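You operate a simulated robot arm through the tools that you are given. There is no shell and no other tool. Be economical: measure what you need, move in short steps, check, and stop when the job is done.

Carry out the task below with a simulated robot arm. There is one attempt and no reset: what you move stays moved.

## Task
Swap the clouded glass for the clear one and let it fill.
Fine: sight valve shut before the glass comes off, open at the end; clouded glass in the grey cup; spill nothing. Where these are worked on the way, their far stop is far enough and under half their travel is too little: sight valve.
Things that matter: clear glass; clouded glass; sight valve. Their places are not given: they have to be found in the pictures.

It is judged by the outcome, as a careful person would: the job done as asked, and still so three seconds after it is handed in. It fails if anything else is knocked over, pushed out of place, dropped, spilled or broken.

## Robot
A 7-joint arm with a two-finger parallel gripper, fixed in place. Base frame: the origin is at the foot of the arm, x ahead of it, y to its left, z up; the work surface is at about z = 0.92. Readings come in m, degrees, newtons and seconds.
With the tool pointing down near the work surface it reaches from about 0.34 to 0.78 m from the base axis. Its first joint turns from -166.0 to 166.0 degrees. Payload 3.91 kg.
The TCP is the grasp point between the finger pads, 0.03 m short of the fingertips. In the tool frame z runs along the fingers and y along their closing line. The gripper opens to 0.11 m. The fingers are 0.02 m wide and 0.01 m thick; the gripper's body (0.048 by 0.112 m) begins 0.055 m behind the TCP.
Orientation is that of the tool frame in the base frame, as [roll, pitch, yaw] about the fixed x, y, z axes, in that order (R = Rz(yaw) Ry(pitch) Rx(roll)). With the fingers straight down and closing along the base's y, the tool's x points along the base's -x, its y along +y and its z along -z.

## Interface
- The arm moves only by the tool move_arm. Its argument "steps" is one flat list of numbers, 7 for each row, row after row: the shift along the tool's x, y, z in units of 20 mm (1.0 is 20 mm), then the turn, a rotation vector about the tool's x, y, z in units of 4 degrees (1.0 is 4 degrees), then the opening in per cent of the stroke, from 0 (shut) to 100 (fully open). In form: [tx, ty, tz, rx, ry, rz, jaw, tx, ty, tz, rx, ry, rz, jaw, ...]. A call has 1 to 12 rows; each row shifts and turns the commanded pose from where the row before left it, along the tool's axes as they then stand. A call with a number of a shift or a turn outside -1 to 1 is refused whole. Rows are played at 5 a second. More than 0.05 m and 8.6 degrees between two rows, or a gripper value outside its range, and nothing of the call is played. Where a pose cannot be reached the arm comes as near as it can. A force on the tool above 40 N (or 10 N above the force at the start of the call, whichever is more), or a blocked arm, ends the call early, and 0.2 s more pass. Each finger travels about 0.153 m/s and halts on what it meets, pressing with about 28 N; the grip force reading is that of the motor and also rises with nothing between the fingers. The clock runs only during rows and for 0.2 s after the last one: add rows that do not move to give the fingers time. The reply holds the time, the measured pose of the TCP, the force on the tool along the base axes, the opening and the grip force, in the units named above and with some noise, with the torque about the TCP (base axes, N m) and any sound that the robot's microphone picked up, and new pictures: "show" is both (left out), scene, wrist or none.
- Cameras (640 x 400 px; columns grow to the right, rows downward): "scene" is fixed at [0.2182, 0.6492, 1.6259]; the picture's right is [-0.92, -0.40, 0.00], its down [-0.19, 0.44, -0.88] and it looks along [0.35, -0.81, -0.48] (base axes); focal length 328 px, centre (320, 200). "wrist" rides on the gripper at [0.077, 0.007, -0.114] in the tool frame; the picture's right is [-0.09, 1.00, 0.00], its down [-0.80, -0.07, -0.59] and it looks along [-0.59, -0.05, 0.80] (tool axes); focal length 270 px, centre (320, 200).
- move_column(by): slides the trunk up (or, below 0, down) by that many m; the arm rides with it, the base frame stays. It gives what a move gives, with no picture.
- point_at(camera, pixels): for up to 12 pixels [column, row] of the newest picture of that camera ("zoom" is the newest enlarged one), the place [x, y, z] in the base frame of the surface seen there, good to about 0.003 m. No time passes.
- close_up(camera, box): a new picture of the part [left, top, right, bottom] of that camera's present view, enlarged. No time passes.
- finish_job(): hands the job in; it is judged then, once.

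Work in short steps. Measure before you move; look again where a grasp or a placing could have gone wrong, and mend it. You have 80 turns and 200 pictures in all, those below and enlarged ones among them. Open the gripper and draw the arm clear of the work before you hand the job in, unless the task says otherwise; then end with one line.

The tools are called after "Emit:" as name(argument=value, ...) on one line, values as JSON. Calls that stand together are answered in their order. move_arm: Moves the arm, as the interface text tells. Its arguments: {"type":"object","properties":{"steps":{"type":"array","items":{"type":"number"}},"show":{"type":"string","enum":["both","scene","wrist","none"]}},"required":["steps"]} The other tools are called the same way: move_column (by) slides the trunk up or down; point_at (camera, pixels) gives the place of the surface under pixels of a picture; close_up (camera, box) takes an enlarged picture of a part of a camera's view; finish_job () hands the job in.

At the start:

```text
time: 0.0
position: [0.3918, -0.2552, 1.3478]
tcp_rot: [-180.0, -0.1, -179.9]
ft_force: [-0.4, 0.3, 0.5]
torque: [-0.01, -0.01, -0.05]
width: 0.1097
grasp_force: 0.1
trunk travel left (down, up): [-0.575, 0.035]
```

scene: 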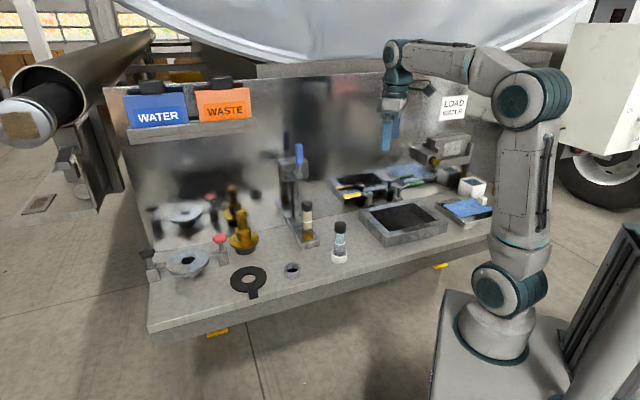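
wrist: 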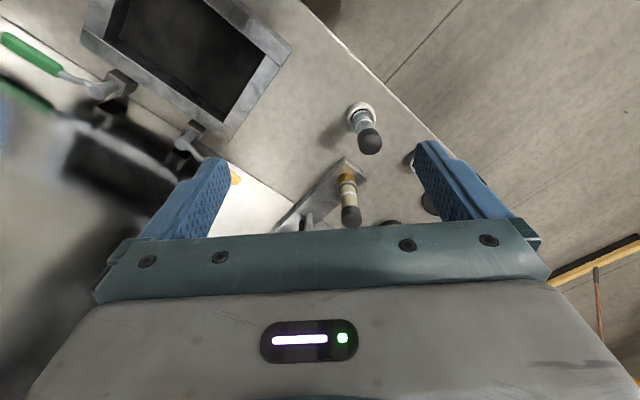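

I start by enlarging the scene around the sight-glass fixture, at about (300,210).

Emit:
close_up(camera="scene", box=[220, 130, 380, 290])

Emit:
close_up(camera="scene", box=[130, 160, 290, 300])

Emit:
close_up(camera="wrist", box=[240, 80, 440, 240])

```text
2.50 times, centred on (300, 210) of scene
```

zoom: 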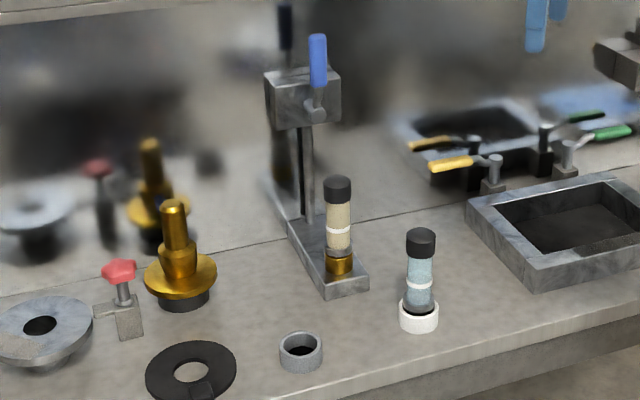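

```text
2.86 times, centred on (210, 230) of scene
```

zoom: 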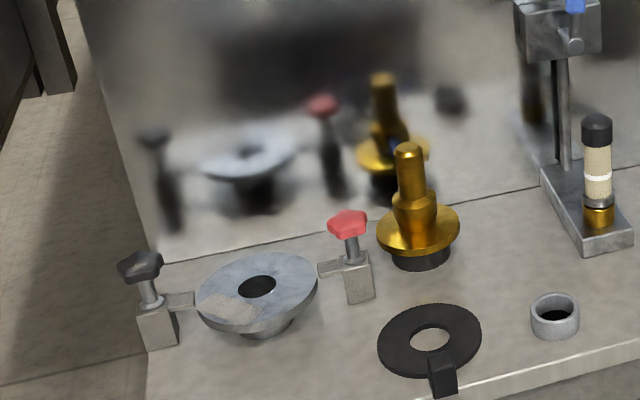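

```text
2.50 times, centred on (340, 160) of wrist
```

zoom: 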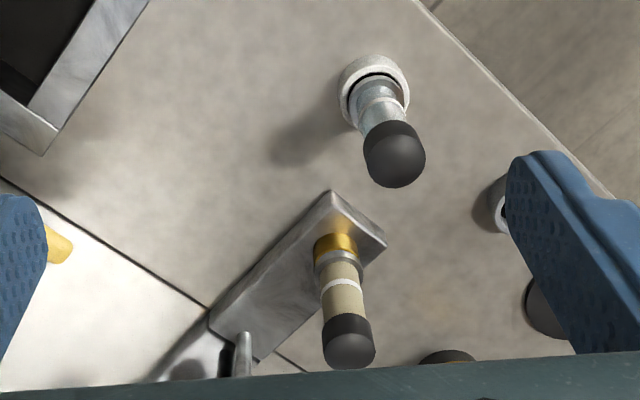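

I'll measure the valve, the glasses and the cup on a fresh enlargement.

Emit:
close_up(camera="scene", box=[265, 135, 365, 205])

Emit:
point_at(camera="scene", pixels=[[299, 148], [299, 158], [292, 172], [307, 205], [307, 220], [306, 235], [340, 227], [339, 243], [339, 256], [292, 265], [292, 271], [310, 244]])

```text
5.71 times, centred on (315, 170) of scene
```

zoom: 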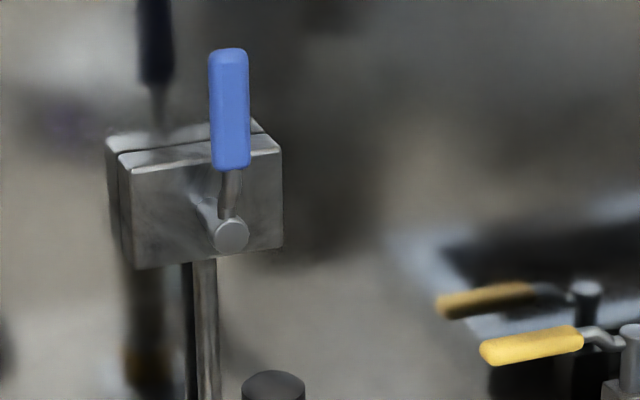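

```text
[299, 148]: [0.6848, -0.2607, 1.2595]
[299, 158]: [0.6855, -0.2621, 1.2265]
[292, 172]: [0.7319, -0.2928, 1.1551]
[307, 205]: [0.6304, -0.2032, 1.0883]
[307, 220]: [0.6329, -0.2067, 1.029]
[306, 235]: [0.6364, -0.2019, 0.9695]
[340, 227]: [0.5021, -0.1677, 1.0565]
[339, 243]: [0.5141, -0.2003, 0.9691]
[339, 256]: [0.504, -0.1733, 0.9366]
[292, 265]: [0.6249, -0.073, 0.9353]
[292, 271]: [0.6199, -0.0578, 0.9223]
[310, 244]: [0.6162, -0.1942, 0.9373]
```

I'll measure the valve block, lever hub and handle in the zoom, and the base plate in scene.

Emit:
point_at(camera="zoom", pixels=[[229, 60], [229, 110], [229, 160], [231, 190], [231, 236], [150, 200], [260, 200], [140, 260], [270, 245], [207, 330], [130, 150], [275, 145]])

Emit:
close_up(camera="scene", box=[275, 190, 365, 280])

Emit:
point_at(camera="scene", pixels=[[150, 330], [260, 300], [420, 255], [288, 222], [320, 240], [303, 248], [200, 235], [330, 198], [160, 200]])

```text
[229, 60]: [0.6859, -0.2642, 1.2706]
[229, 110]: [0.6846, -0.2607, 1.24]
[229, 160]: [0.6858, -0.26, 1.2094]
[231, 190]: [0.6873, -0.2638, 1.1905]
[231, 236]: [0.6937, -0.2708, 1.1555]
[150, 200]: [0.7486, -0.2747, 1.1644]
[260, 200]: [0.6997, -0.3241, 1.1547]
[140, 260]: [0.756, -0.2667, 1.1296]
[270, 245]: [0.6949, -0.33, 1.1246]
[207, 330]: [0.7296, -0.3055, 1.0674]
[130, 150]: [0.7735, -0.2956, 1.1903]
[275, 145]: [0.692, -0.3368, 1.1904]
```

```text
4.44 times, centred on (320, 235) of scene
```

zoom: 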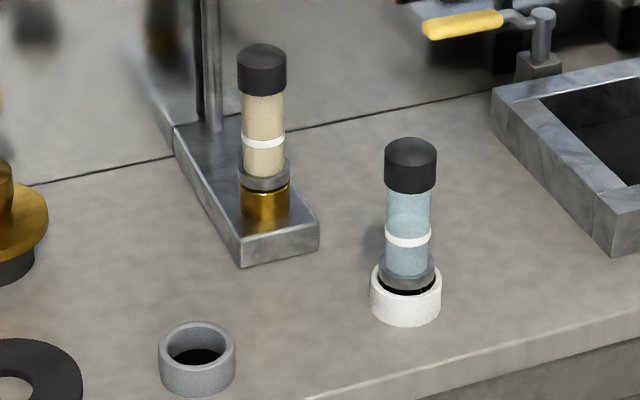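

```text
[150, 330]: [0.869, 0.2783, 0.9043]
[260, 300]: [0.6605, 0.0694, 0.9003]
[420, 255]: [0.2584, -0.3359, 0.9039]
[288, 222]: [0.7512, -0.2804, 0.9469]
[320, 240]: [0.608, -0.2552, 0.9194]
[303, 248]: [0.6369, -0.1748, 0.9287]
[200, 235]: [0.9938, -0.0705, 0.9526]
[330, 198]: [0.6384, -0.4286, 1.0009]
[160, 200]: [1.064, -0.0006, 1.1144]
```

The table front runs along (0.7,0.7), the valve hub is at about (0.694,-0.271,1.155) and its lever is upright. I'll measure the glasses, sockets and cup in this zoom.

Emit:
point_at(camera="zoom", pixels=[[262, 52], [262, 80], [263, 120], [264, 160], [264, 182], [265, 208], [410, 148], [409, 210], [407, 272], [405, 305], [197, 375], [197, 326]])

Emit:
point_at(camera="zoom", pixels=[[239, 75], [286, 75], [243, 125], [283, 125], [386, 170], [434, 170], [389, 210], [429, 210], [163, 345], [231, 345], [197, 358], [377, 290]])

```text
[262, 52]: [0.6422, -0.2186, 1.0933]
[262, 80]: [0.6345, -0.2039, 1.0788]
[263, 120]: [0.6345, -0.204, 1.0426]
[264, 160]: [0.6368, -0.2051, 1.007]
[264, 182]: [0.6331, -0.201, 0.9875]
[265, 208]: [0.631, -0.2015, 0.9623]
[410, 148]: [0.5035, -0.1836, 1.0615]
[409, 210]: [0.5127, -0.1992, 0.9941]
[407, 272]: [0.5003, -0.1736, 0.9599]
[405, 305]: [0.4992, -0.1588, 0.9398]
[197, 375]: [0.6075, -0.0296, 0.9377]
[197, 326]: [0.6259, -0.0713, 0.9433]
```

```text
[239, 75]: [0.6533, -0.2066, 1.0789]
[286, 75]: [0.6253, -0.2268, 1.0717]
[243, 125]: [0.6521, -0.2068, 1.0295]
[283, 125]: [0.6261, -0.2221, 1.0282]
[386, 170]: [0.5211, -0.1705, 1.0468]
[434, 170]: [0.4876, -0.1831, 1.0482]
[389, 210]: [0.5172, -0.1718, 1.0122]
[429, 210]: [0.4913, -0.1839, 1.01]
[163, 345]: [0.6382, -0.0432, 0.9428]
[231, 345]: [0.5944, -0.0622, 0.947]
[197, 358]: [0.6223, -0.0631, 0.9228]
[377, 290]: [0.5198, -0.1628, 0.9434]
```

The clouded glass is at about (0.639,-0.217), top 1.093. The clear one is at (0.504,-0.177), top 1.062, and the grey cup at (0.616,-0.053). I'll first yaw the tool to face the valve panel with the jaws shut, then shift over.

Emit:
move_arm(steps=[0, 0, 0, 0, 0, 0.9375, 0, 0, 0, 0, 0, 0, 0.9375, 0, 0, 0, 0, 0, 0, 0.9375, 0, 0, 0, 0, 0, 0, 0.9375, 0, 0, 0, 0, 0, 0, 0.9375, 0, 0, 0, 0, 0, 0, 0.9375, 0, 0, 0, 0, 0, 0, 0.9375, 0, 0, 0, 0, 0, 0, 0.9375, 0, 0, 0, 0, 0, 0, 0.9375, 0, 0, 0, 0, 0, 0, 0.9375, 0, 0, 0, 0, 0, 0, 0.9375, 0, 0, 0, 0, 0, 0, 0.9375, 0], show="none")

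Emit:
move_arm(steps=[0, 1, 0, 0, 0, 0, 0, 0, 1, 0, 0, 0, 0, 0, 0, 1, 0, 0, 0, 0, 0, 0, 1, 0, 0, 0, 0, 0, 0, 1, 0, 0, 0, 0, 0, 0, 1, 0, 0, 0, 0, 0, 0, 1, 0, 0, 0, 0, 0, 0, 1, 0, 0, 0, 0, 0, 0, 1, 0, 0, 0, 0, 0, 0, 1, 0, 0, 0, 0, 0, 0, 1, 0, 0, 0, 0, 0])

```text
time: 2.6
position: [0.3916, -0.2541, 1.3485]
tcp_rot: [-180.0, 0.0, 135.0]
ft_force: [0.4, -0.3, 0.3]
torque: [0.01, 0.0, 0.01]
width: 0.0
grasp_force: 28.0
trunk travel left (down, up): [-0.575, 0.035]
```

```text
time: 5.0
position: [0.5449, -0.0975, 1.3458]
tcp_rot: [-180.0, 0.1, 135.0]
ft_force: [-0.4, -1.0, 0.0]
torque: [0.01, 0.0, 0.04]
width: 0.0001
grasp_force: 27.9
trunk travel left (down, up): [-0.575, 0.035]
```

scene: 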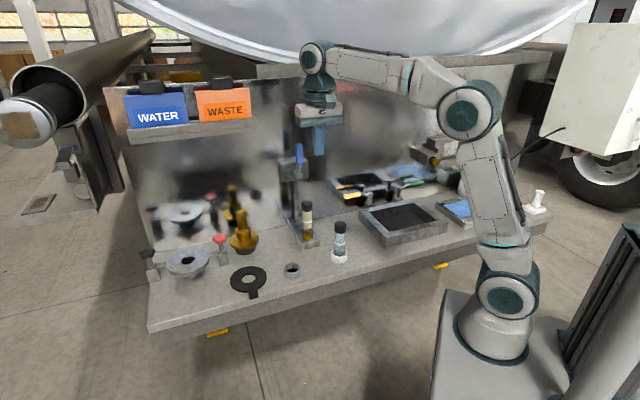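
wrist: 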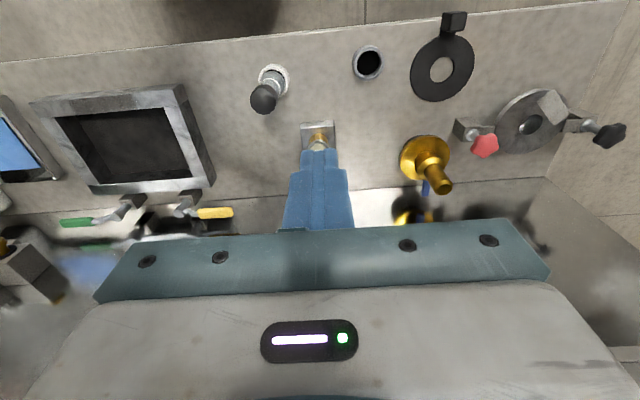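

The jaws are shut and the yaw is right. I now tilt the tool towards the panel about its y axis.

Emit:
move_arm(steps=[0, 0, 0, 0, -1, 0, 0, 0, 0, 0, 0, -1, 0, 0, 0, 0, 0, 0, -1, 0, 0, 0, 0, 0, 0, -1, 0, 0, 0, 0, 0, 0, -1, 0, 0, 0, 0, 0, 0, -1, 0, 0, 0, 0, 0, 0, -1, 0, 0, 0, 0, 0, 0, -1, 0, 0, 0, 0, 0, 0, -1, 0, 0, 0, 0, 0, 0, -1, 0, 0, 0, 0, 0, 0, -1, 0, 0, 0, 0, 0, 0, -1, 0, 0], show="none")

Emit:
move_arm(steps=[0, 0, 0, 0, -1, 0, 0, 0, 0, 0, 0, -1, 0, 0, 0, 0, 0, 0, -1, 0, 0, 0, 0, 0, 0, -1, 0, 0, 0, 0, 0, 0, -1, 0, 0, 0, 0, 0, 0, -1, 0, 0, 0, 0, 0, 0, -1, 0, 0, 0, 0, 0, 0, -1, 0, 0, 0, 0, 0, 0, -1, 0, 0, 0, 0, 0, 0, -1, 0, 0, 0, 0, 0, 0, -0.5, 0, 0])

```text
time: 7.6
position: [0.5469, -0.0993, 1.3482]
tcp_rot: [180.0, 48.2, 135.1]
ft_force: [0.3, 0.4, -1.2]
torque: [0.01, 0.01, 0.03]
width: 0.0001
grasp_force: 27.8
trunk travel left (down, up): [-0.575, 0.035]
```

```text
time: 10.0
position: [0.5475, -0.101, 1.3479]
tcp_rot: [17.6, 89.9, -27.3]
ft_force: [-0.5, 0.3, 0.5]
torque: [0.02, 0.02, 0.0]
width: 0.0
grasp_force: 27.8
trunk travel left (down, up): [-0.575, 0.035]
```

scene: 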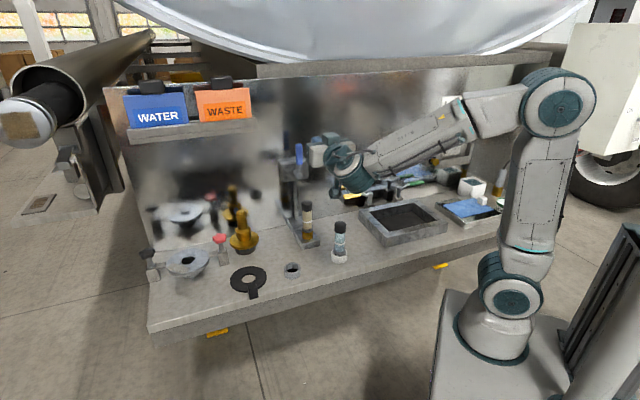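
wrist: 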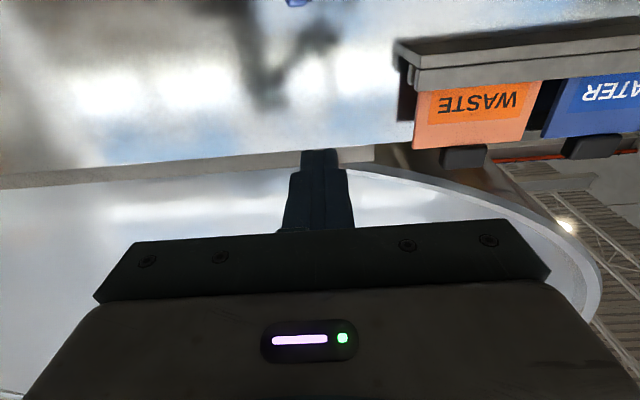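

The tool is horizontal facing the panel, at n = -0.4585 and t = 0.316. I lower to z≈1.235, step to the lever's far (+t) side and go halfway forward.

Emit:
move_arm(steps=[0.94, 0.2, 0, 0, 0, 0, 0, 0.94, 0.2, 0, 0, 0, 0, 0, 0.94, 0.2, 0, 0, 0, 0, 0, 0.94, 0.2, 0, 0, 0, 0, 0, 0.94, 0.2, 0, 0, 0, 0, 0, 0.94, 0.1, 0, 0, 0, 0, 0, 0, 0, 1, 0, 0, 0, 0, 0, 0, 1, 0, 0, 0, 0, 0, 0, 1, 0, 0, 0, 0, 0, 0, 1, 0, 0, 0, 0, 0, 0, 1, 0, 0, 0, 0])

Emit:
close_up(camera="scene", box=[250, 110, 370, 230])

```text
time: 12.4
position: [0.6351, -0.1566, 1.2355]
tcp_rot: [-131.0, 89.9, -176.1]
ft_force: [0.5, 0.4, -0.1]
torque: [-0.01, 0.01, 0.01]
width: 0.0002
grasp_force: 27.6
trunk travel left (down, up): [-0.575, 0.035]
```

scene: 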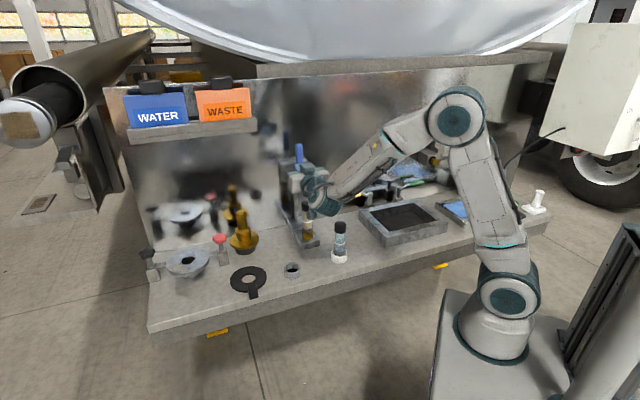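
wrist: 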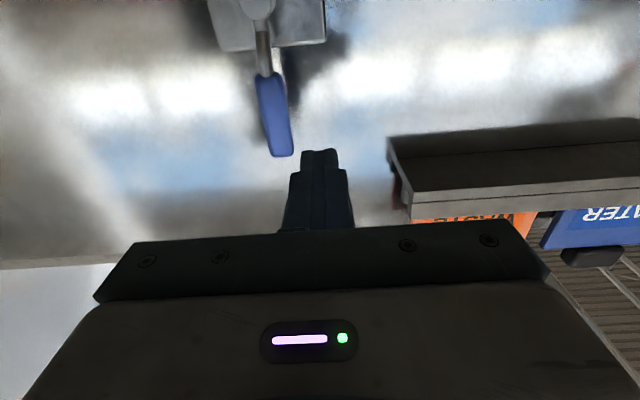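

```text
3.33 times, centred on (310, 170) of scene
```

zoom: 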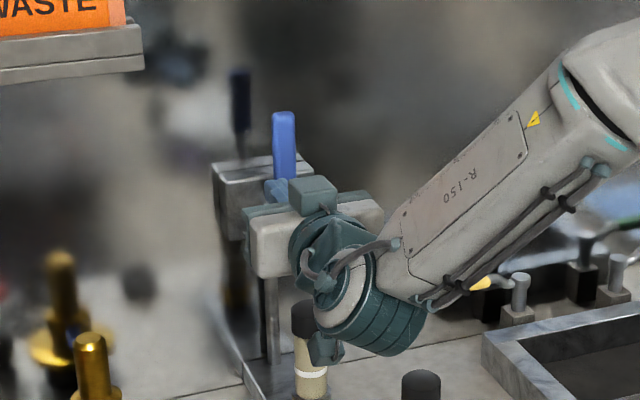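

The peg is on the +t side of the blue lever with clearance. I go forward until it overlaps the handle, then look.

Emit:
move_arm(steps=[0, 0, 1, 0, 0, 0, 0, 0, 0, 1, 0, 0, 0, 0, 0, 0, 1, 0, 0, 0, 0, 0, 0, 1, 0, 0, 0, 0, 0, 0, 1, 0, 0, 0, 0, 0, 0, 0.2, 0, 0, 0, 0])

Emit:
close_up(camera="wrist", box=[220, 40, 420, 240])

```text
time: 13.8
position: [0.7099, -0.228, 1.2346]
tcp_rot: [74.8, 89.9, 29.8]
ft_force: [-1.0, -0.1, 0.4]
torque: [0.0, -0.01, 0.05]
width: 0.0
grasp_force: 28.4
trunk travel left (down, up): [-0.575, 0.035]
```

scene: 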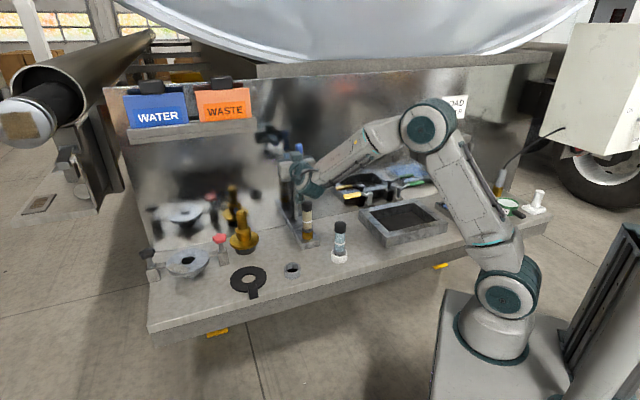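
wrist: 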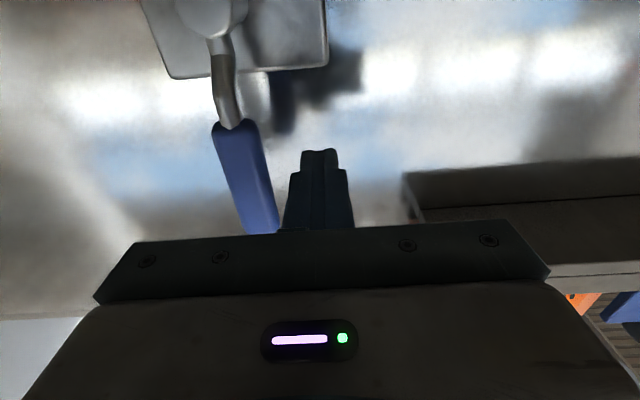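

```text
2.00 times, centred on (320, 140) of wrist
```

zoom: 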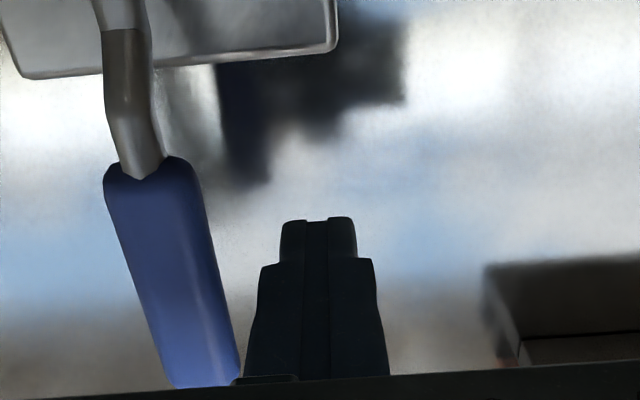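

The peg is beside the handle. I push it gently in -t (tool -y) to see whether the lever turns that way.

Emit:
move_arm(steps=[0, -0.5, 0, 0, 0, 0, 0, 0, -0.5, 0, 0, 0, 0, 0, 0, -0.4, 0, 0, 0, 0, 0, 0, -0.3, 0, 0, 0, 0, 0, 0, -0.3, 0, 0, 0, 0, 0, 0, -0.3, 0, 0, 0, 0, 0, 0, -0.3, 0, 0, 0, 0, 0])

```text
time: 15.4
position: [0.67, -0.2644, 1.2352]
tcp_rot: [156.7, 90.0, 111.7]
ft_force: [-0.1, 0.7, -0.6]
torque: [-0.01, 0.01, -0.01]
width: 0.0
grasp_force: 27.7
trunk travel left (down, up): [-0.575, 0.035]
```

scene: 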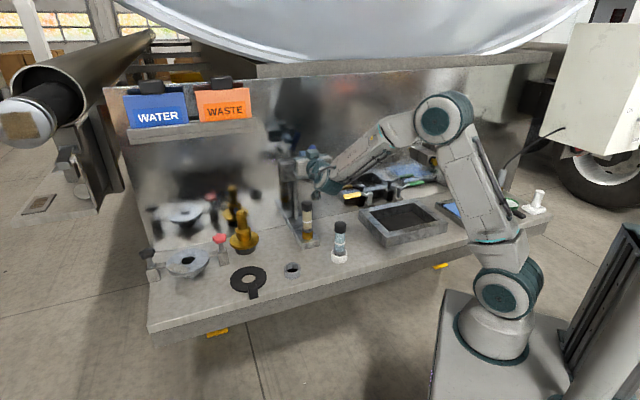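
wrist: 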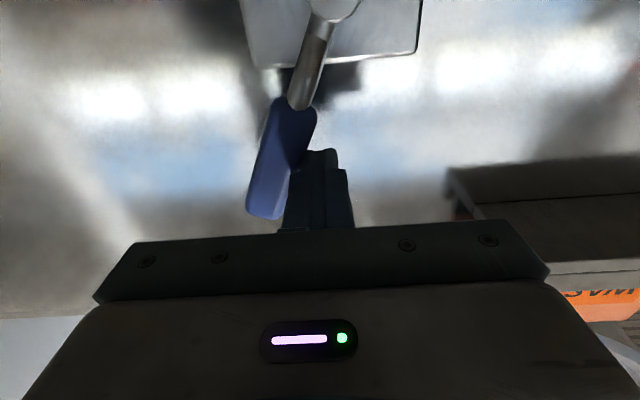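

The lever turns that way (about 24° so far) with almost no force. I follow the arc around the hub for six more steps.

Emit:
move_arm(steps=[0.09, -0.44, 0, 0, 0, 0, 0, 0.155, -0.465, 0, 0, 0, 0, 0, 0.215, -0.45, 0, 0, 0, 0, 0, 0.265, -0.415, 0, 0, 0, 0, 0, 0.315, -0.38, 0, 0, 0, 0, 0, 0.355, -0.34, 0, 0, 0, 0, 0])

Emit:
close_up(camera="scene", box=[250, 110, 370, 270])

```text
time: 16.8
position: [0.6347, -0.3007, 1.2065]
tcp_rot: [-89.3, 90.0, -134.4]
ft_force: [0.6, -0.7, -0.5]
torque: [-0.01, 0.0, -0.02]
width: 0.0
grasp_force: 27.5
trunk travel left (down, up): [-0.575, 0.035]
```

scene: 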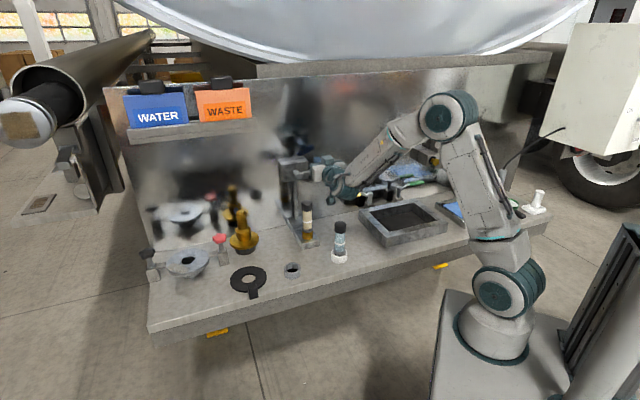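
wrist: 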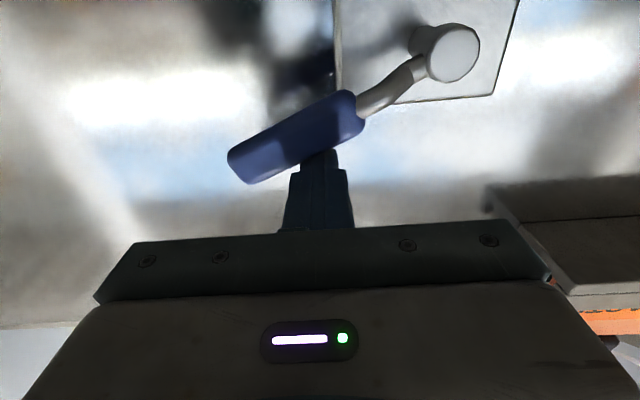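

```text
2.50 times, centred on (310, 190) of scene
```

zoom: 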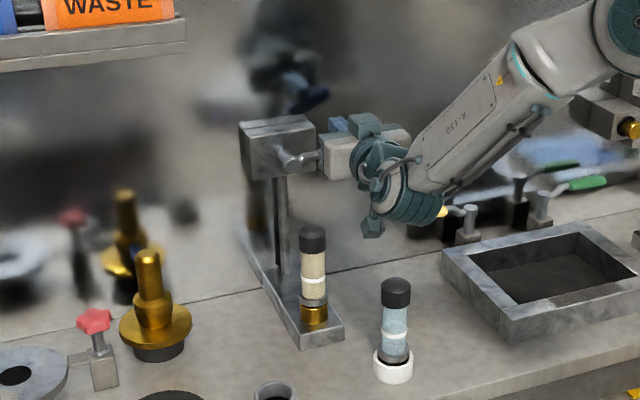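

The lever is at roughly 65°. I continue to the stop, watching the force.

Emit:
move_arm(steps=[0.4, -0.295, 0, 0, 0, 0, 0, 0.43, -0.245, 0, 0, 0, 0, 0, 0.455, -0.19, 0, 0, 0, 0, 0, 0.41, -0.115, 0, 0, 0, 0, 0])

```text
time: 17.8
position: [0.6237, -0.3115, 1.1755]
tcp_rot: [12.0, 89.7, -32.9]
ft_force: [3.8, -0.6, 7.2]
torque: [-0.09, -0.12, 0.06]
width: 0.0
grasp_force: 28.2
trunk travel left (down, up): [-0.575, 0.035]
```

scene: 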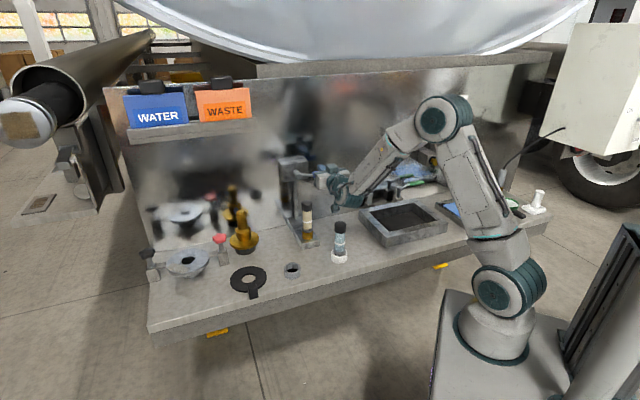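
wrist: 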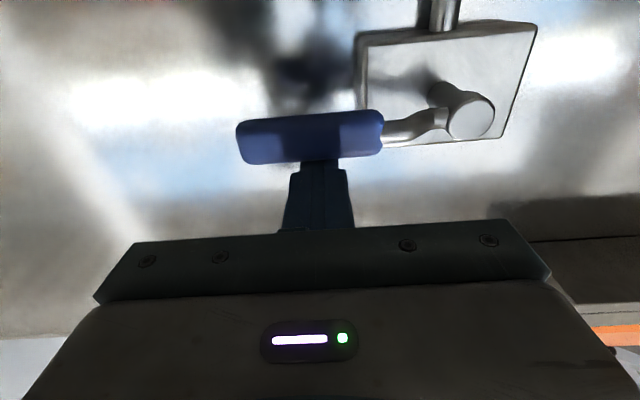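

The force rose to 7 N up and the lever is horizontal, so the valve is shut. I lift away, retract, and then tilt back to tool-down.

Emit:
move_arm(steps=[-1, 0, 0, 0, 0, 0, 0, -1, 0, 0, 0, 0, 0, 0, -1, 0, -0.5, 0, 0, 0, 0, -1, 0, -1, 0, 0, 0, 0, -1, 0, -1, 0, 0, 0, 0, -1, 0, -1, 0, 0, 0, 0, -1, 0, -1, 0, 0, 0, 0, -0.6, 0, -1, 0, 0, 0, 0, 0, 0, -1, 0, 0, 0, 0], show="none")

Emit:
move_arm(steps=[0, 0, 0, 0, 1, 0, 0, 0, 0, 0, 0, 1, 0, 0, 0, 0, 0, 0, 1, 0, 0, 0, 0, 0, 0, 1, 0, 0, 0, 0, 0, 0, 1, 0, 0, 0, 0, 0, 0, 1, 0, 0, 0, 0, 0, 0, 1, 0, 0, 0, 0, 0, 0, 1, 0, 0, 0, 0, 0, 0, 1, 0, 0, 0, 0, 0, 0, 1, 0, 0, 0, 0, 0, 0, 1, 0, 0, 0, 0, 0, 0, 1, 0, 0], show="none")

Emit:
move_arm(steps=[0, 0, 0, 0, 1, 0, 40, 0, 0, 0, 0, 1, 0, 40, 0, 0, 0, 0, 1, 0, 40, 0, 0, 0, 0, 1, 0, 40, 0, 0, 0, 0, 1, 0, 50, 0, 0, 0, 0, 1, 0, 50, 0, 0, 0, 0, 1, 0, 50, 0, 0, 0, 0, 1, 0, 50, 0, 0, 0, 0, 1, 0, 50, 0, 0, 0, 0, 1, 0, 50, 0, 0, 0, 0, 0.5, 0, 50])

```text
time: 19.8
position: [0.5303, -0.2211, 1.3253]
tcp_rot: [0.8, 90.0, -44.1]
ft_force: [0.1, -0.6, -0.2]
torque: [0.0, 0.02, -0.01]
width: 0.0001
grasp_force: 28.0
trunk travel left (down, up): [-0.575, 0.035]
```

```text
time: 22.4
position: [0.53, -0.2199, 1.3249]
tcp_rot: [179.9, 41.9, 135.0]
ft_force: [0.1, 0.2, -0.5]
torque: [0.01, -0.02, -0.01]
width: 0.0
grasp_force: 28.0
trunk travel left (down, up): [-0.575, 0.035]
```

```text
time: 24.8
position: [0.5303, -0.2201, 1.325]
tcp_rot: [179.9, 0.0, 135.0]
ft_force: [-0.1, 0.8, 0.2]
torque: [0.01, 0.0, 0.01]
width: 0.0549
grasp_force: 0.0
trunk travel left (down, up): [-0.575, 0.035]
```

scene: 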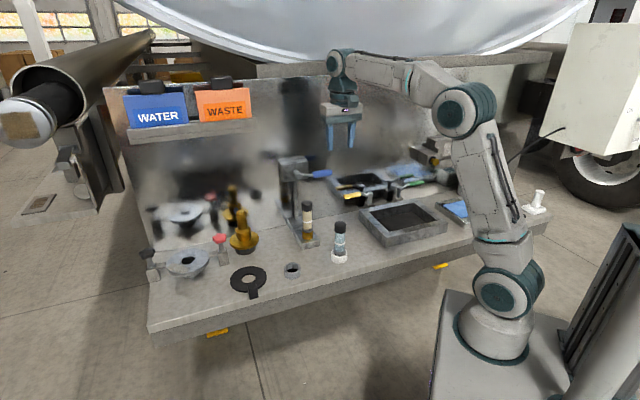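
wrist: 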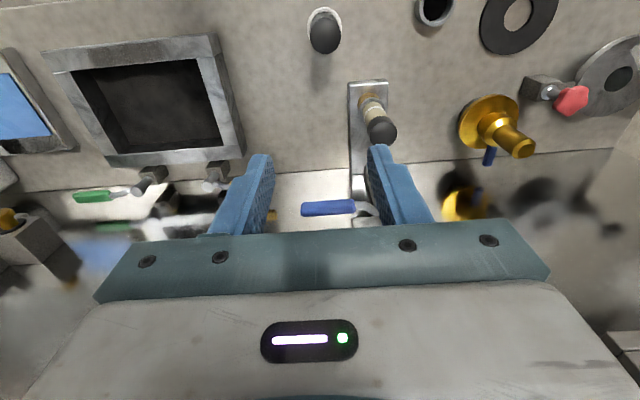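

The lever is now horizontal. I move over the clouded glass (t=0.298, n=-0.605) and come down part way, keeping the lever clear.

Emit:
move_arm(steps=[-0.93, 0.98, 0, 0, 0, 0, 60, -0.93, 0.98, 0, 0, 0, 0, 60, -0.93, 0.98, 0, 0, 0, 0, 60, -0.93, 0.98, 0, 0, 0, 0, 60, 0, 0, 1, 0, 0, 0, 60, 0, 0, 1, 0, 0, 0, 60, 0, 0, 1, 0, 0, 0, 60, 0, 0, 1, 0, 0, 0, 60, 0, 0, 1, 0, 0, 0, 60, 0, 0, 1, 0, 0, 0, 60, 0, 0, 1, 0, 0, 0, 60])

Emit:
close_up(camera="scene", box=[250, 130, 370, 270])

Emit:
close_up(camera="wrist", box=[200, 60, 440, 240])

```text
time: 27.2
position: [0.6411, -0.218, 1.1844]
tcp_rot: [179.9, 0.0, 135.0]
ft_force: [0.0, 0.2, 0.2]
torque: [0.01, 0.02, 0.0]
width: 0.0658
grasp_force: 0.0
trunk travel left (down, up): [-0.575, 0.035]
```

scene: 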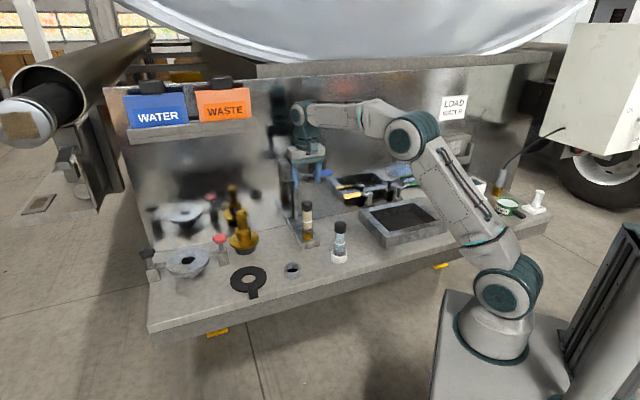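
wrist: 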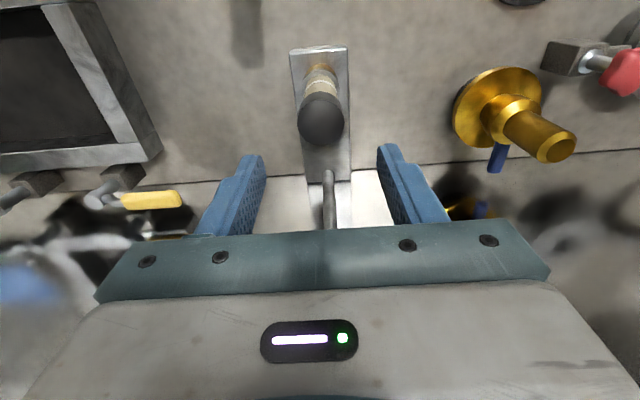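

```text
2.86 times, centred on (310, 200) of scene
```

zoom: 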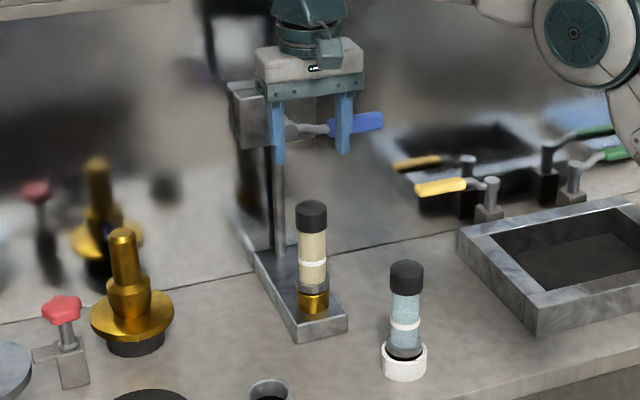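

```text
2.22 times, centred on (320, 150) of wrist
```

zoom: 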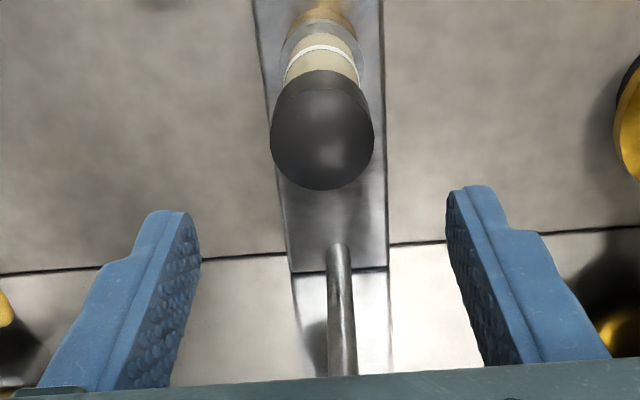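

I check the cap's position from the wrist view.

Emit:
point_at(camera="zoom", pixels=[[276, 135], [368, 135], [322, 100], [322, 145], [322, 183]])

```text
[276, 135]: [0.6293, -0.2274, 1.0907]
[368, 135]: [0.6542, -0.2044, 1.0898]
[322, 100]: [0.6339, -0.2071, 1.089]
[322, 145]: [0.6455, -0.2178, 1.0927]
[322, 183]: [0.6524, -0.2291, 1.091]
```

The cap centre is (0.642,-0.217), within 2 mm of the TCP. I descend to z≈1.07 with the jaws still open.

Emit:
move_arm(steps=[0, 0.08, 1, 0, 0, 0, 60, 0, 0, 1, 0, 0, 0, 60, 0, 0, 1, 0, 0, 0, 60, 0, 0, 1, 0, 0, 0, 60, 0, 0, 1, 0, 0, 0, 60, 0, 0, 0.7, 0, 0, 0, 60])

Emit:
close_up(camera="scene", box=[250, 130, 370, 270])

```text
time: 28.6
position: [0.643, -0.2159, 1.0677]
tcp_rot: [-180.0, 0.0, 135.1]
ft_force: [1.1, 0.2, -0.8]
torque: [0.04, -0.01, -0.02]
width: 0.0664
grasp_force: 0.0
trunk travel left (down, up): [-0.575, 0.035]
```

scene: 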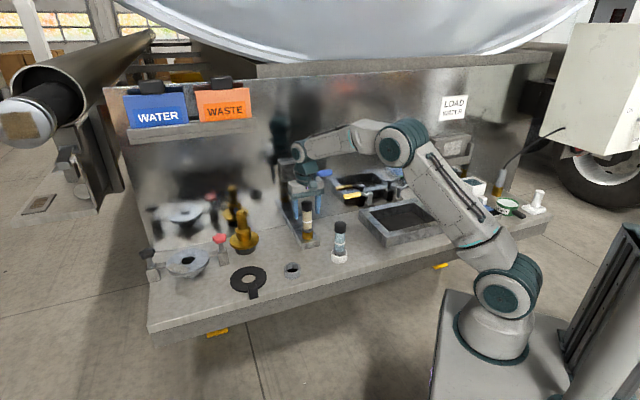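
wrist: 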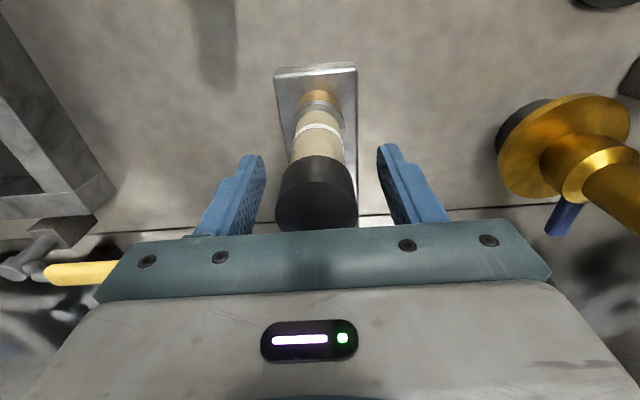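

```text
2.86 times, centred on (310, 200) of scene
```

zoom: 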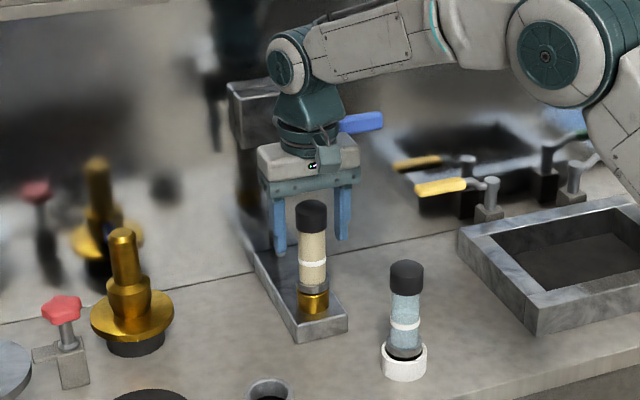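

The fingers straddle the cap evenly. I close the jaws.

Emit:
move_arm(steps=[0, 0, 0, 0, 0, 0, 20, 0, 0, 0, 0, 0, 0, 10, 0, 0, 0, 0, 0, 0, 10, 0, 0, 0, 0, 0, 0, 10])

```text
time: 29.6
position: [0.6423, -0.2173, 1.0694]
tcp_rot: [-180.0, 0.0, 134.9]
ft_force: [-5.6, -2.7, -0.5]
torque: [-0.31, 0.56, -0.01]
width: 0.0372
grasp_force: 28.4
trunk travel left (down, up): [-0.575, 0.035]
```

scene: 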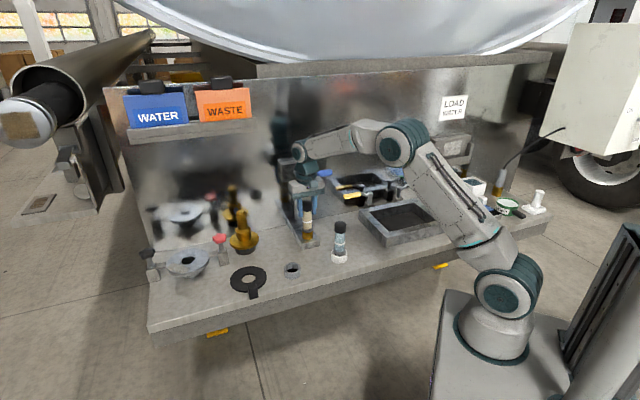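
wrist: 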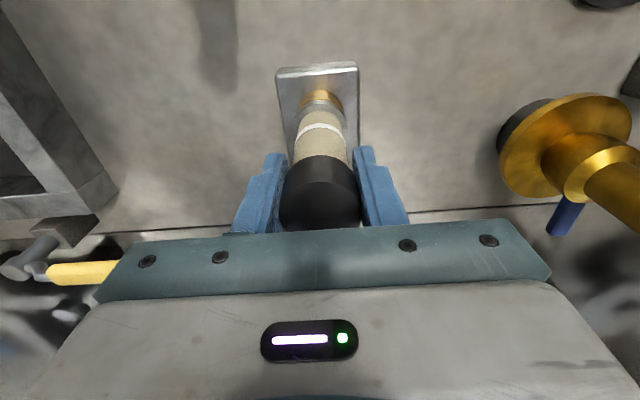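

Gripped at 37 mm, with a small side load. I relax the side load by 1 mm and lift gently 20 mm.

Emit:
move_arm(steps=[0, -0.07, 0, 0, 0, 0, 10, 0, 0, -0.2, 0, 0, 0, 10, 0, 0, -0.3, 0, 0, 0, 10, 0, 0, -0.5, 0, 0, 0, 10])

Emit:
close_up(camera="scene", box=[250, 150, 370, 270])

```text
time: 30.6
position: [0.6402, -0.2167, 1.0896]
tcp_rot: [-179.9, -0.2, 135.0]
ft_force: [-1.8, -0.7, -27.4]
torque: [-0.09, 0.32, 0.0]
width: 0.0376
grasp_force: 28.0
trunk travel left (down, up): [-0.575, 0.035]
```

scene: 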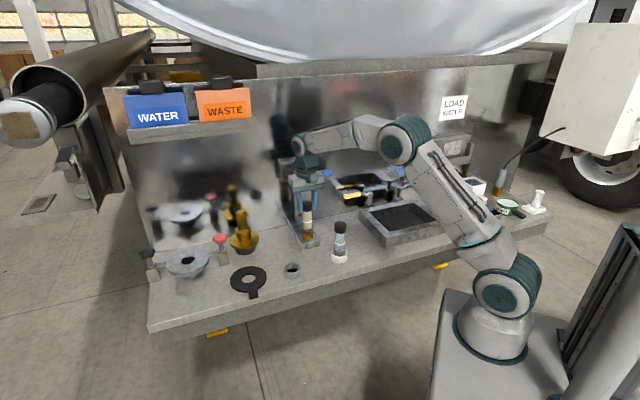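
wrist: 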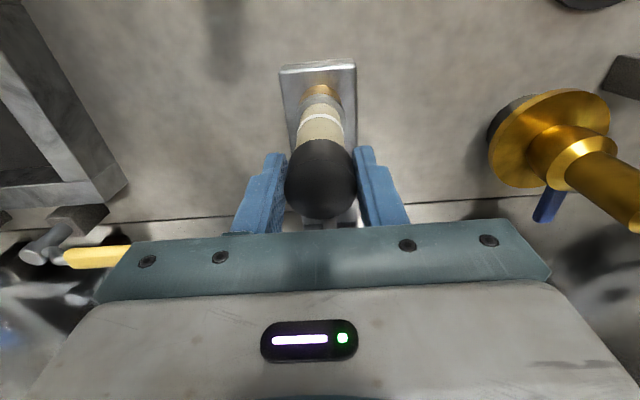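

```text
3.33 times, centred on (310, 210) of scene
```

zoom: 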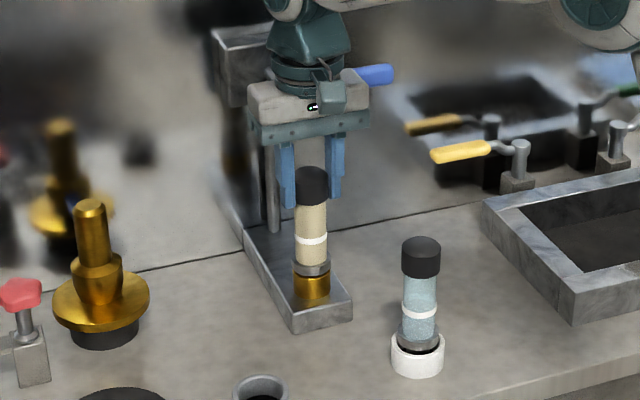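

The jaws slid up the cap with 27 N of pull, so the glass is locked in its socket, probably by a twist. I reopen, go back down lower on the glass, and regrip.

Emit:
move_arm(steps=[0, 0, 0, 0, 0, 0, 50, 0, 0, 0, 0, 0, 0, 50, 0, 0, 0.6, 0, 0, 0, 50, 0, 0, 0.6, 0, 0, 0, 50, 0, 0, 0.3, 0, 0, 0, 50, 0, 0, 0, 0, 0, 0, 20, 0, 0, 0, 0, 0, 0, 10, 0, 0, 0, 0, 0, 0, 10, 0, 0, 0, 0, 0, 0, 10])

Emit:
close_up(camera="wrist", box=[250, 50, 400, 240])

Emit:
close_up(camera="scene", box=[280, 190, 360, 270])

```text
time: 32.6
position: [0.6415, -0.2165, 1.0603]
tcp_rot: [-179.9, 0.0, 135.0]
ft_force: [2.3, -0.5, 0.4]
torque: [-0.02, -0.19, 0.0]
width: 0.0374
grasp_force: 28.9
trunk travel left (down, up): [-0.575, 0.035]
```

scene: 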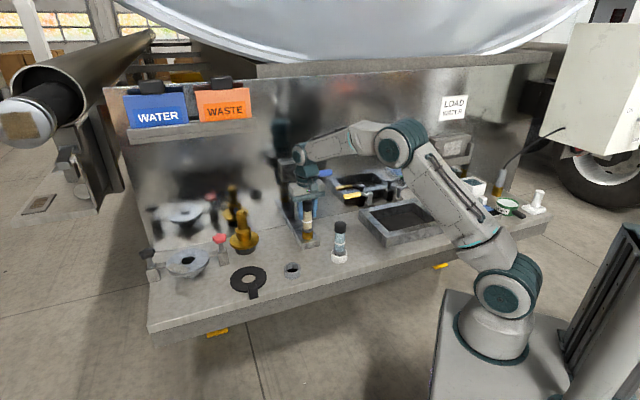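
wrist: 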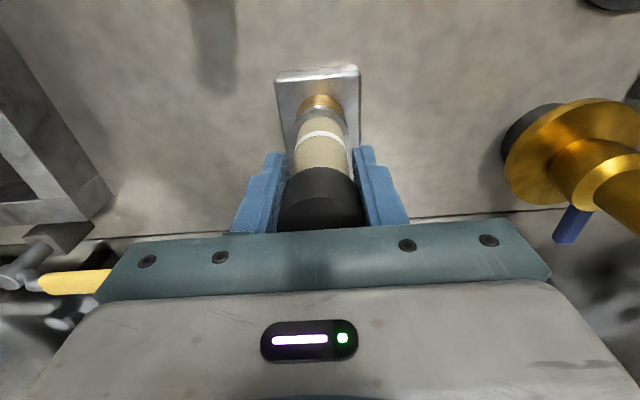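

```text
2.11 times, centred on (325, 145) of wrist
```

zoom: 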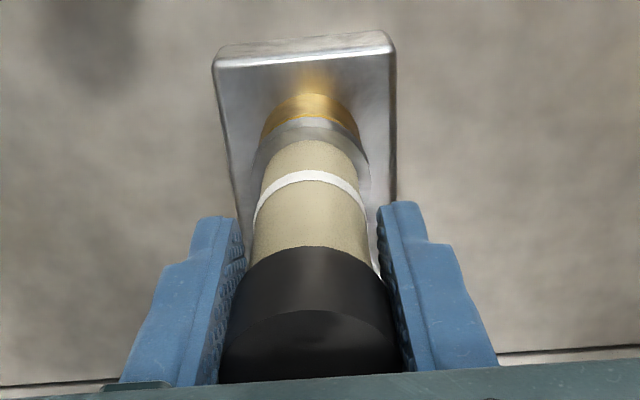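

```text
5.00 times, centred on (320, 230) of scene
```

zoom: 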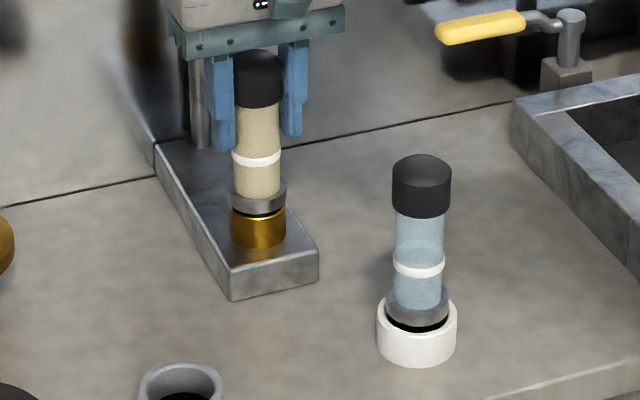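

The grip is firm at z=1.060. I twist counter-clockwise seen from above (tool -z turn) 24° and watch the torque.

Emit:
move_arm(steps=[0, 0, 0, 0, 0, -0.5, 10, 0, 0, 0, 0, 0, -0.5, 10, 0, 0, 0, 0, 0, -1, 10, 0, 0, 0, 0, 0, -1, 10, 0, 0, 0, 0, 0, -1, 10, 0, 0, 0, 0, 0, -1, 10, 0, 0, 0, 0, 0, -1, 10])

```text
time: 34.2
position: [0.6399, -0.2186, 1.0581]
tcp_rot: [-180.0, -0.1, 159.2]
ft_force: [-1.4, 1.8, -5.6]
torque: [0.17, 0.11, 0.0]
width: 0.0373
grasp_force: 27.6
trunk travel left (down, up): [-0.575, 0.035]
```

scene: 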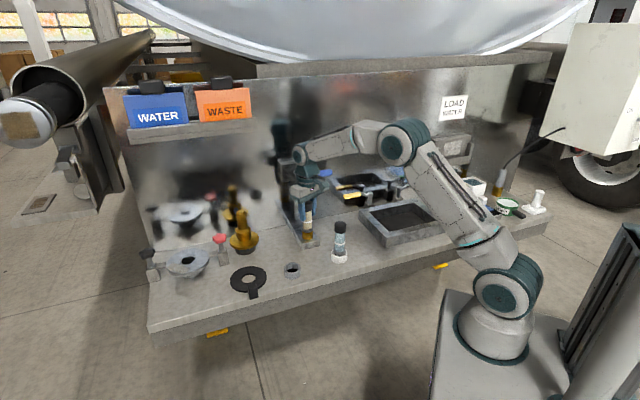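
wrist: 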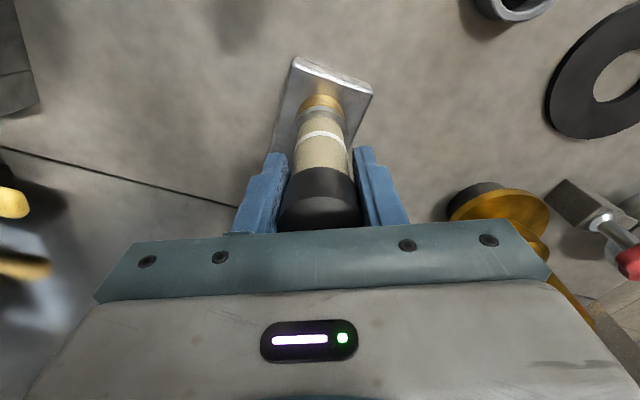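

The torque reads near zero, but there is a -5.6 N pull. I look closely at the collar for any change.

Emit:
close_up(camera="scene", box=[280, 190, 360, 270])

Emit:
close_up(camera="wrist", box=[250, 50, 400, 240])

```text
5.00 times, centred on (320, 230) of scene
```

zoom: 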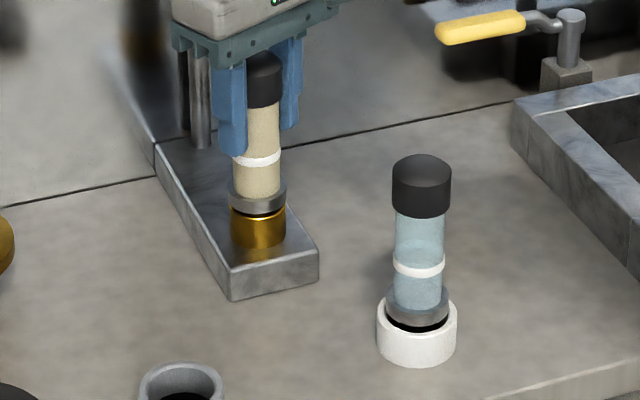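

```text
2.11 times, centred on (325, 145) of wrist
```

zoom: 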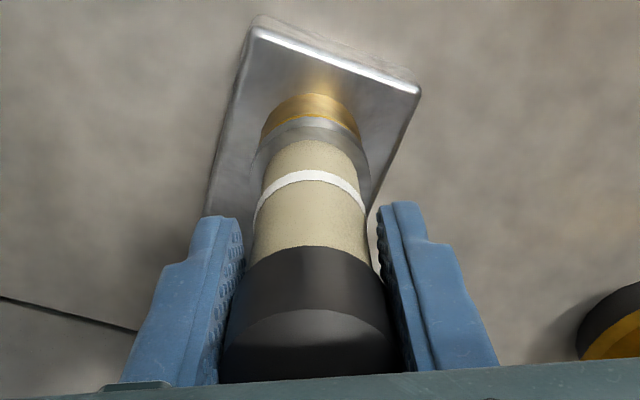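

No visible change at the collar yet. I keep turning another 32° and follow the forces.

Emit:
move_arm(steps=[0, 0, 0, 0, 0, -1, 10, 0, 0, 0, 0, 0, -1, 10, 0, 0, 0, 0, 0, -1, 10, 0, 0, 0, 0, 0, -1, 10], show="none")

Emit:
move_arm(steps=[0, 0, 0, 0, 0, -1, 10, 0, 0, 0, 0, 0, -1, 10, 0, 0, 0, 0, 0, -1, 10, 0, 0, 0, 0, 0, -1, 10])

Emit:
close_up(camera="scene", box=[280, 190, 360, 270])

```text
time: 35.2
position: [0.6394, -0.2186, 1.0593]
tcp_rot: [-180.0, 0.0, 175.0]
ft_force: [0.0, -2.2, -2.7]
torque: [-0.22, -0.06, -0.04]
width: 0.0373
grasp_force: 27.8
trunk travel left (down, up): [-0.575, 0.035]
```

```text
time: 36.2
position: [0.6402, -0.2195, 1.0592]
tcp_rot: [-180.0, 0.1, -169.0]
ft_force: [2.7, -8.6, -2.0]
torque: [-0.91, -0.36, -0.03]
width: 0.0373
grasp_force: 28.3
trunk travel left (down, up): [-0.575, 0.035]
```

scene: 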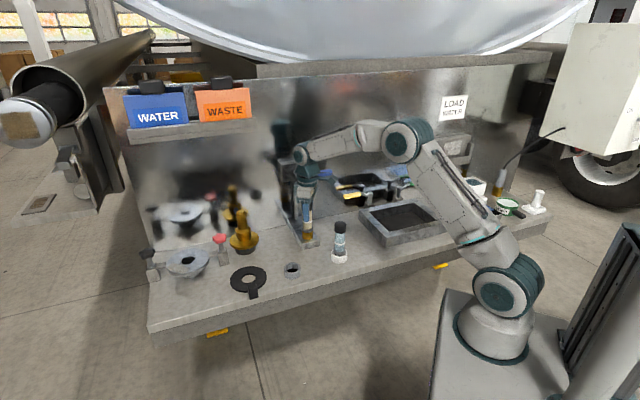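
wrist: 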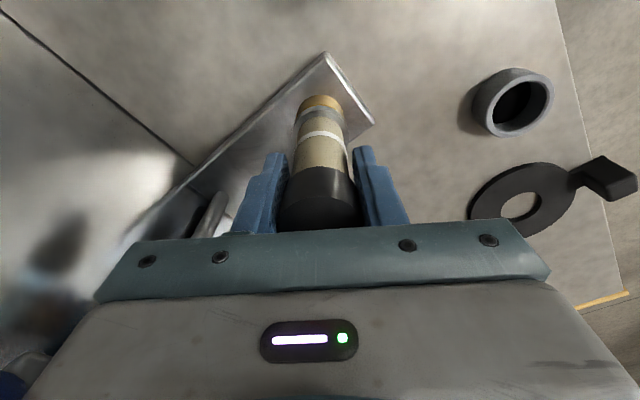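

```text
5.00 times, centred on (320, 230) of scene
```

zoom: 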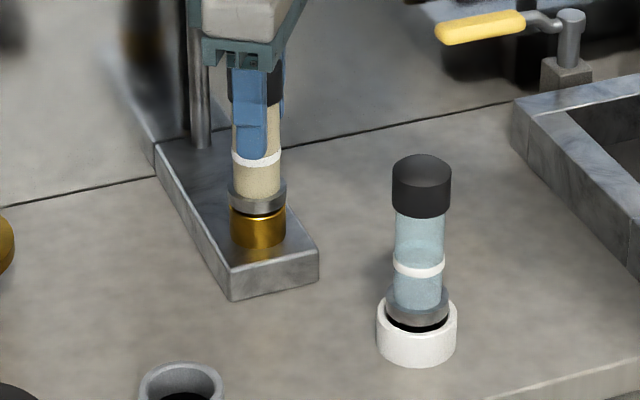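

It has turned 56° freely with no rise. I relieve the side load and test with a small upward pull.

Emit:
move_arm(steps=[0, -0.08, 0, 0, 0, 0, 10, 0, 0, -0.15, 0, 0, 0, 10, 0, 0, -0.15, 0, 0, 0, 10], show="none")

Emit:
close_up(camera="scene", box=[280, 190, 360, 270])

```text
time: 37.0
position: [0.6419, -0.2206, 1.0619]
tcp_rot: [179.8, -0.4, -169.0]
ft_force: [0.6, -5.8, -26.1]
torque: [-0.54, 0.05, 0.01]
width: 0.0377
grasp_force: 27.9
trunk travel left (down, up): [-0.575, 0.035]
```

```text
5.00 times, centred on (320, 230) of scene
```

zoom: 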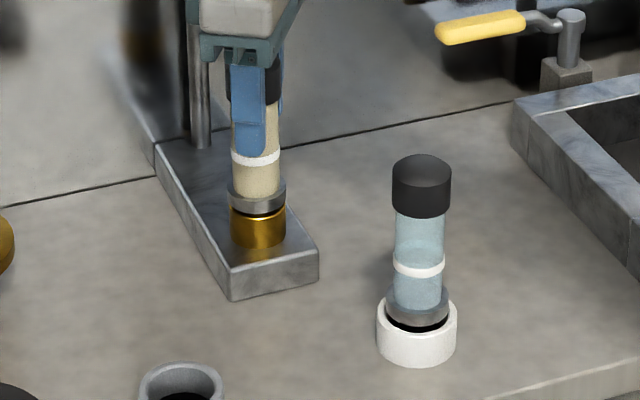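

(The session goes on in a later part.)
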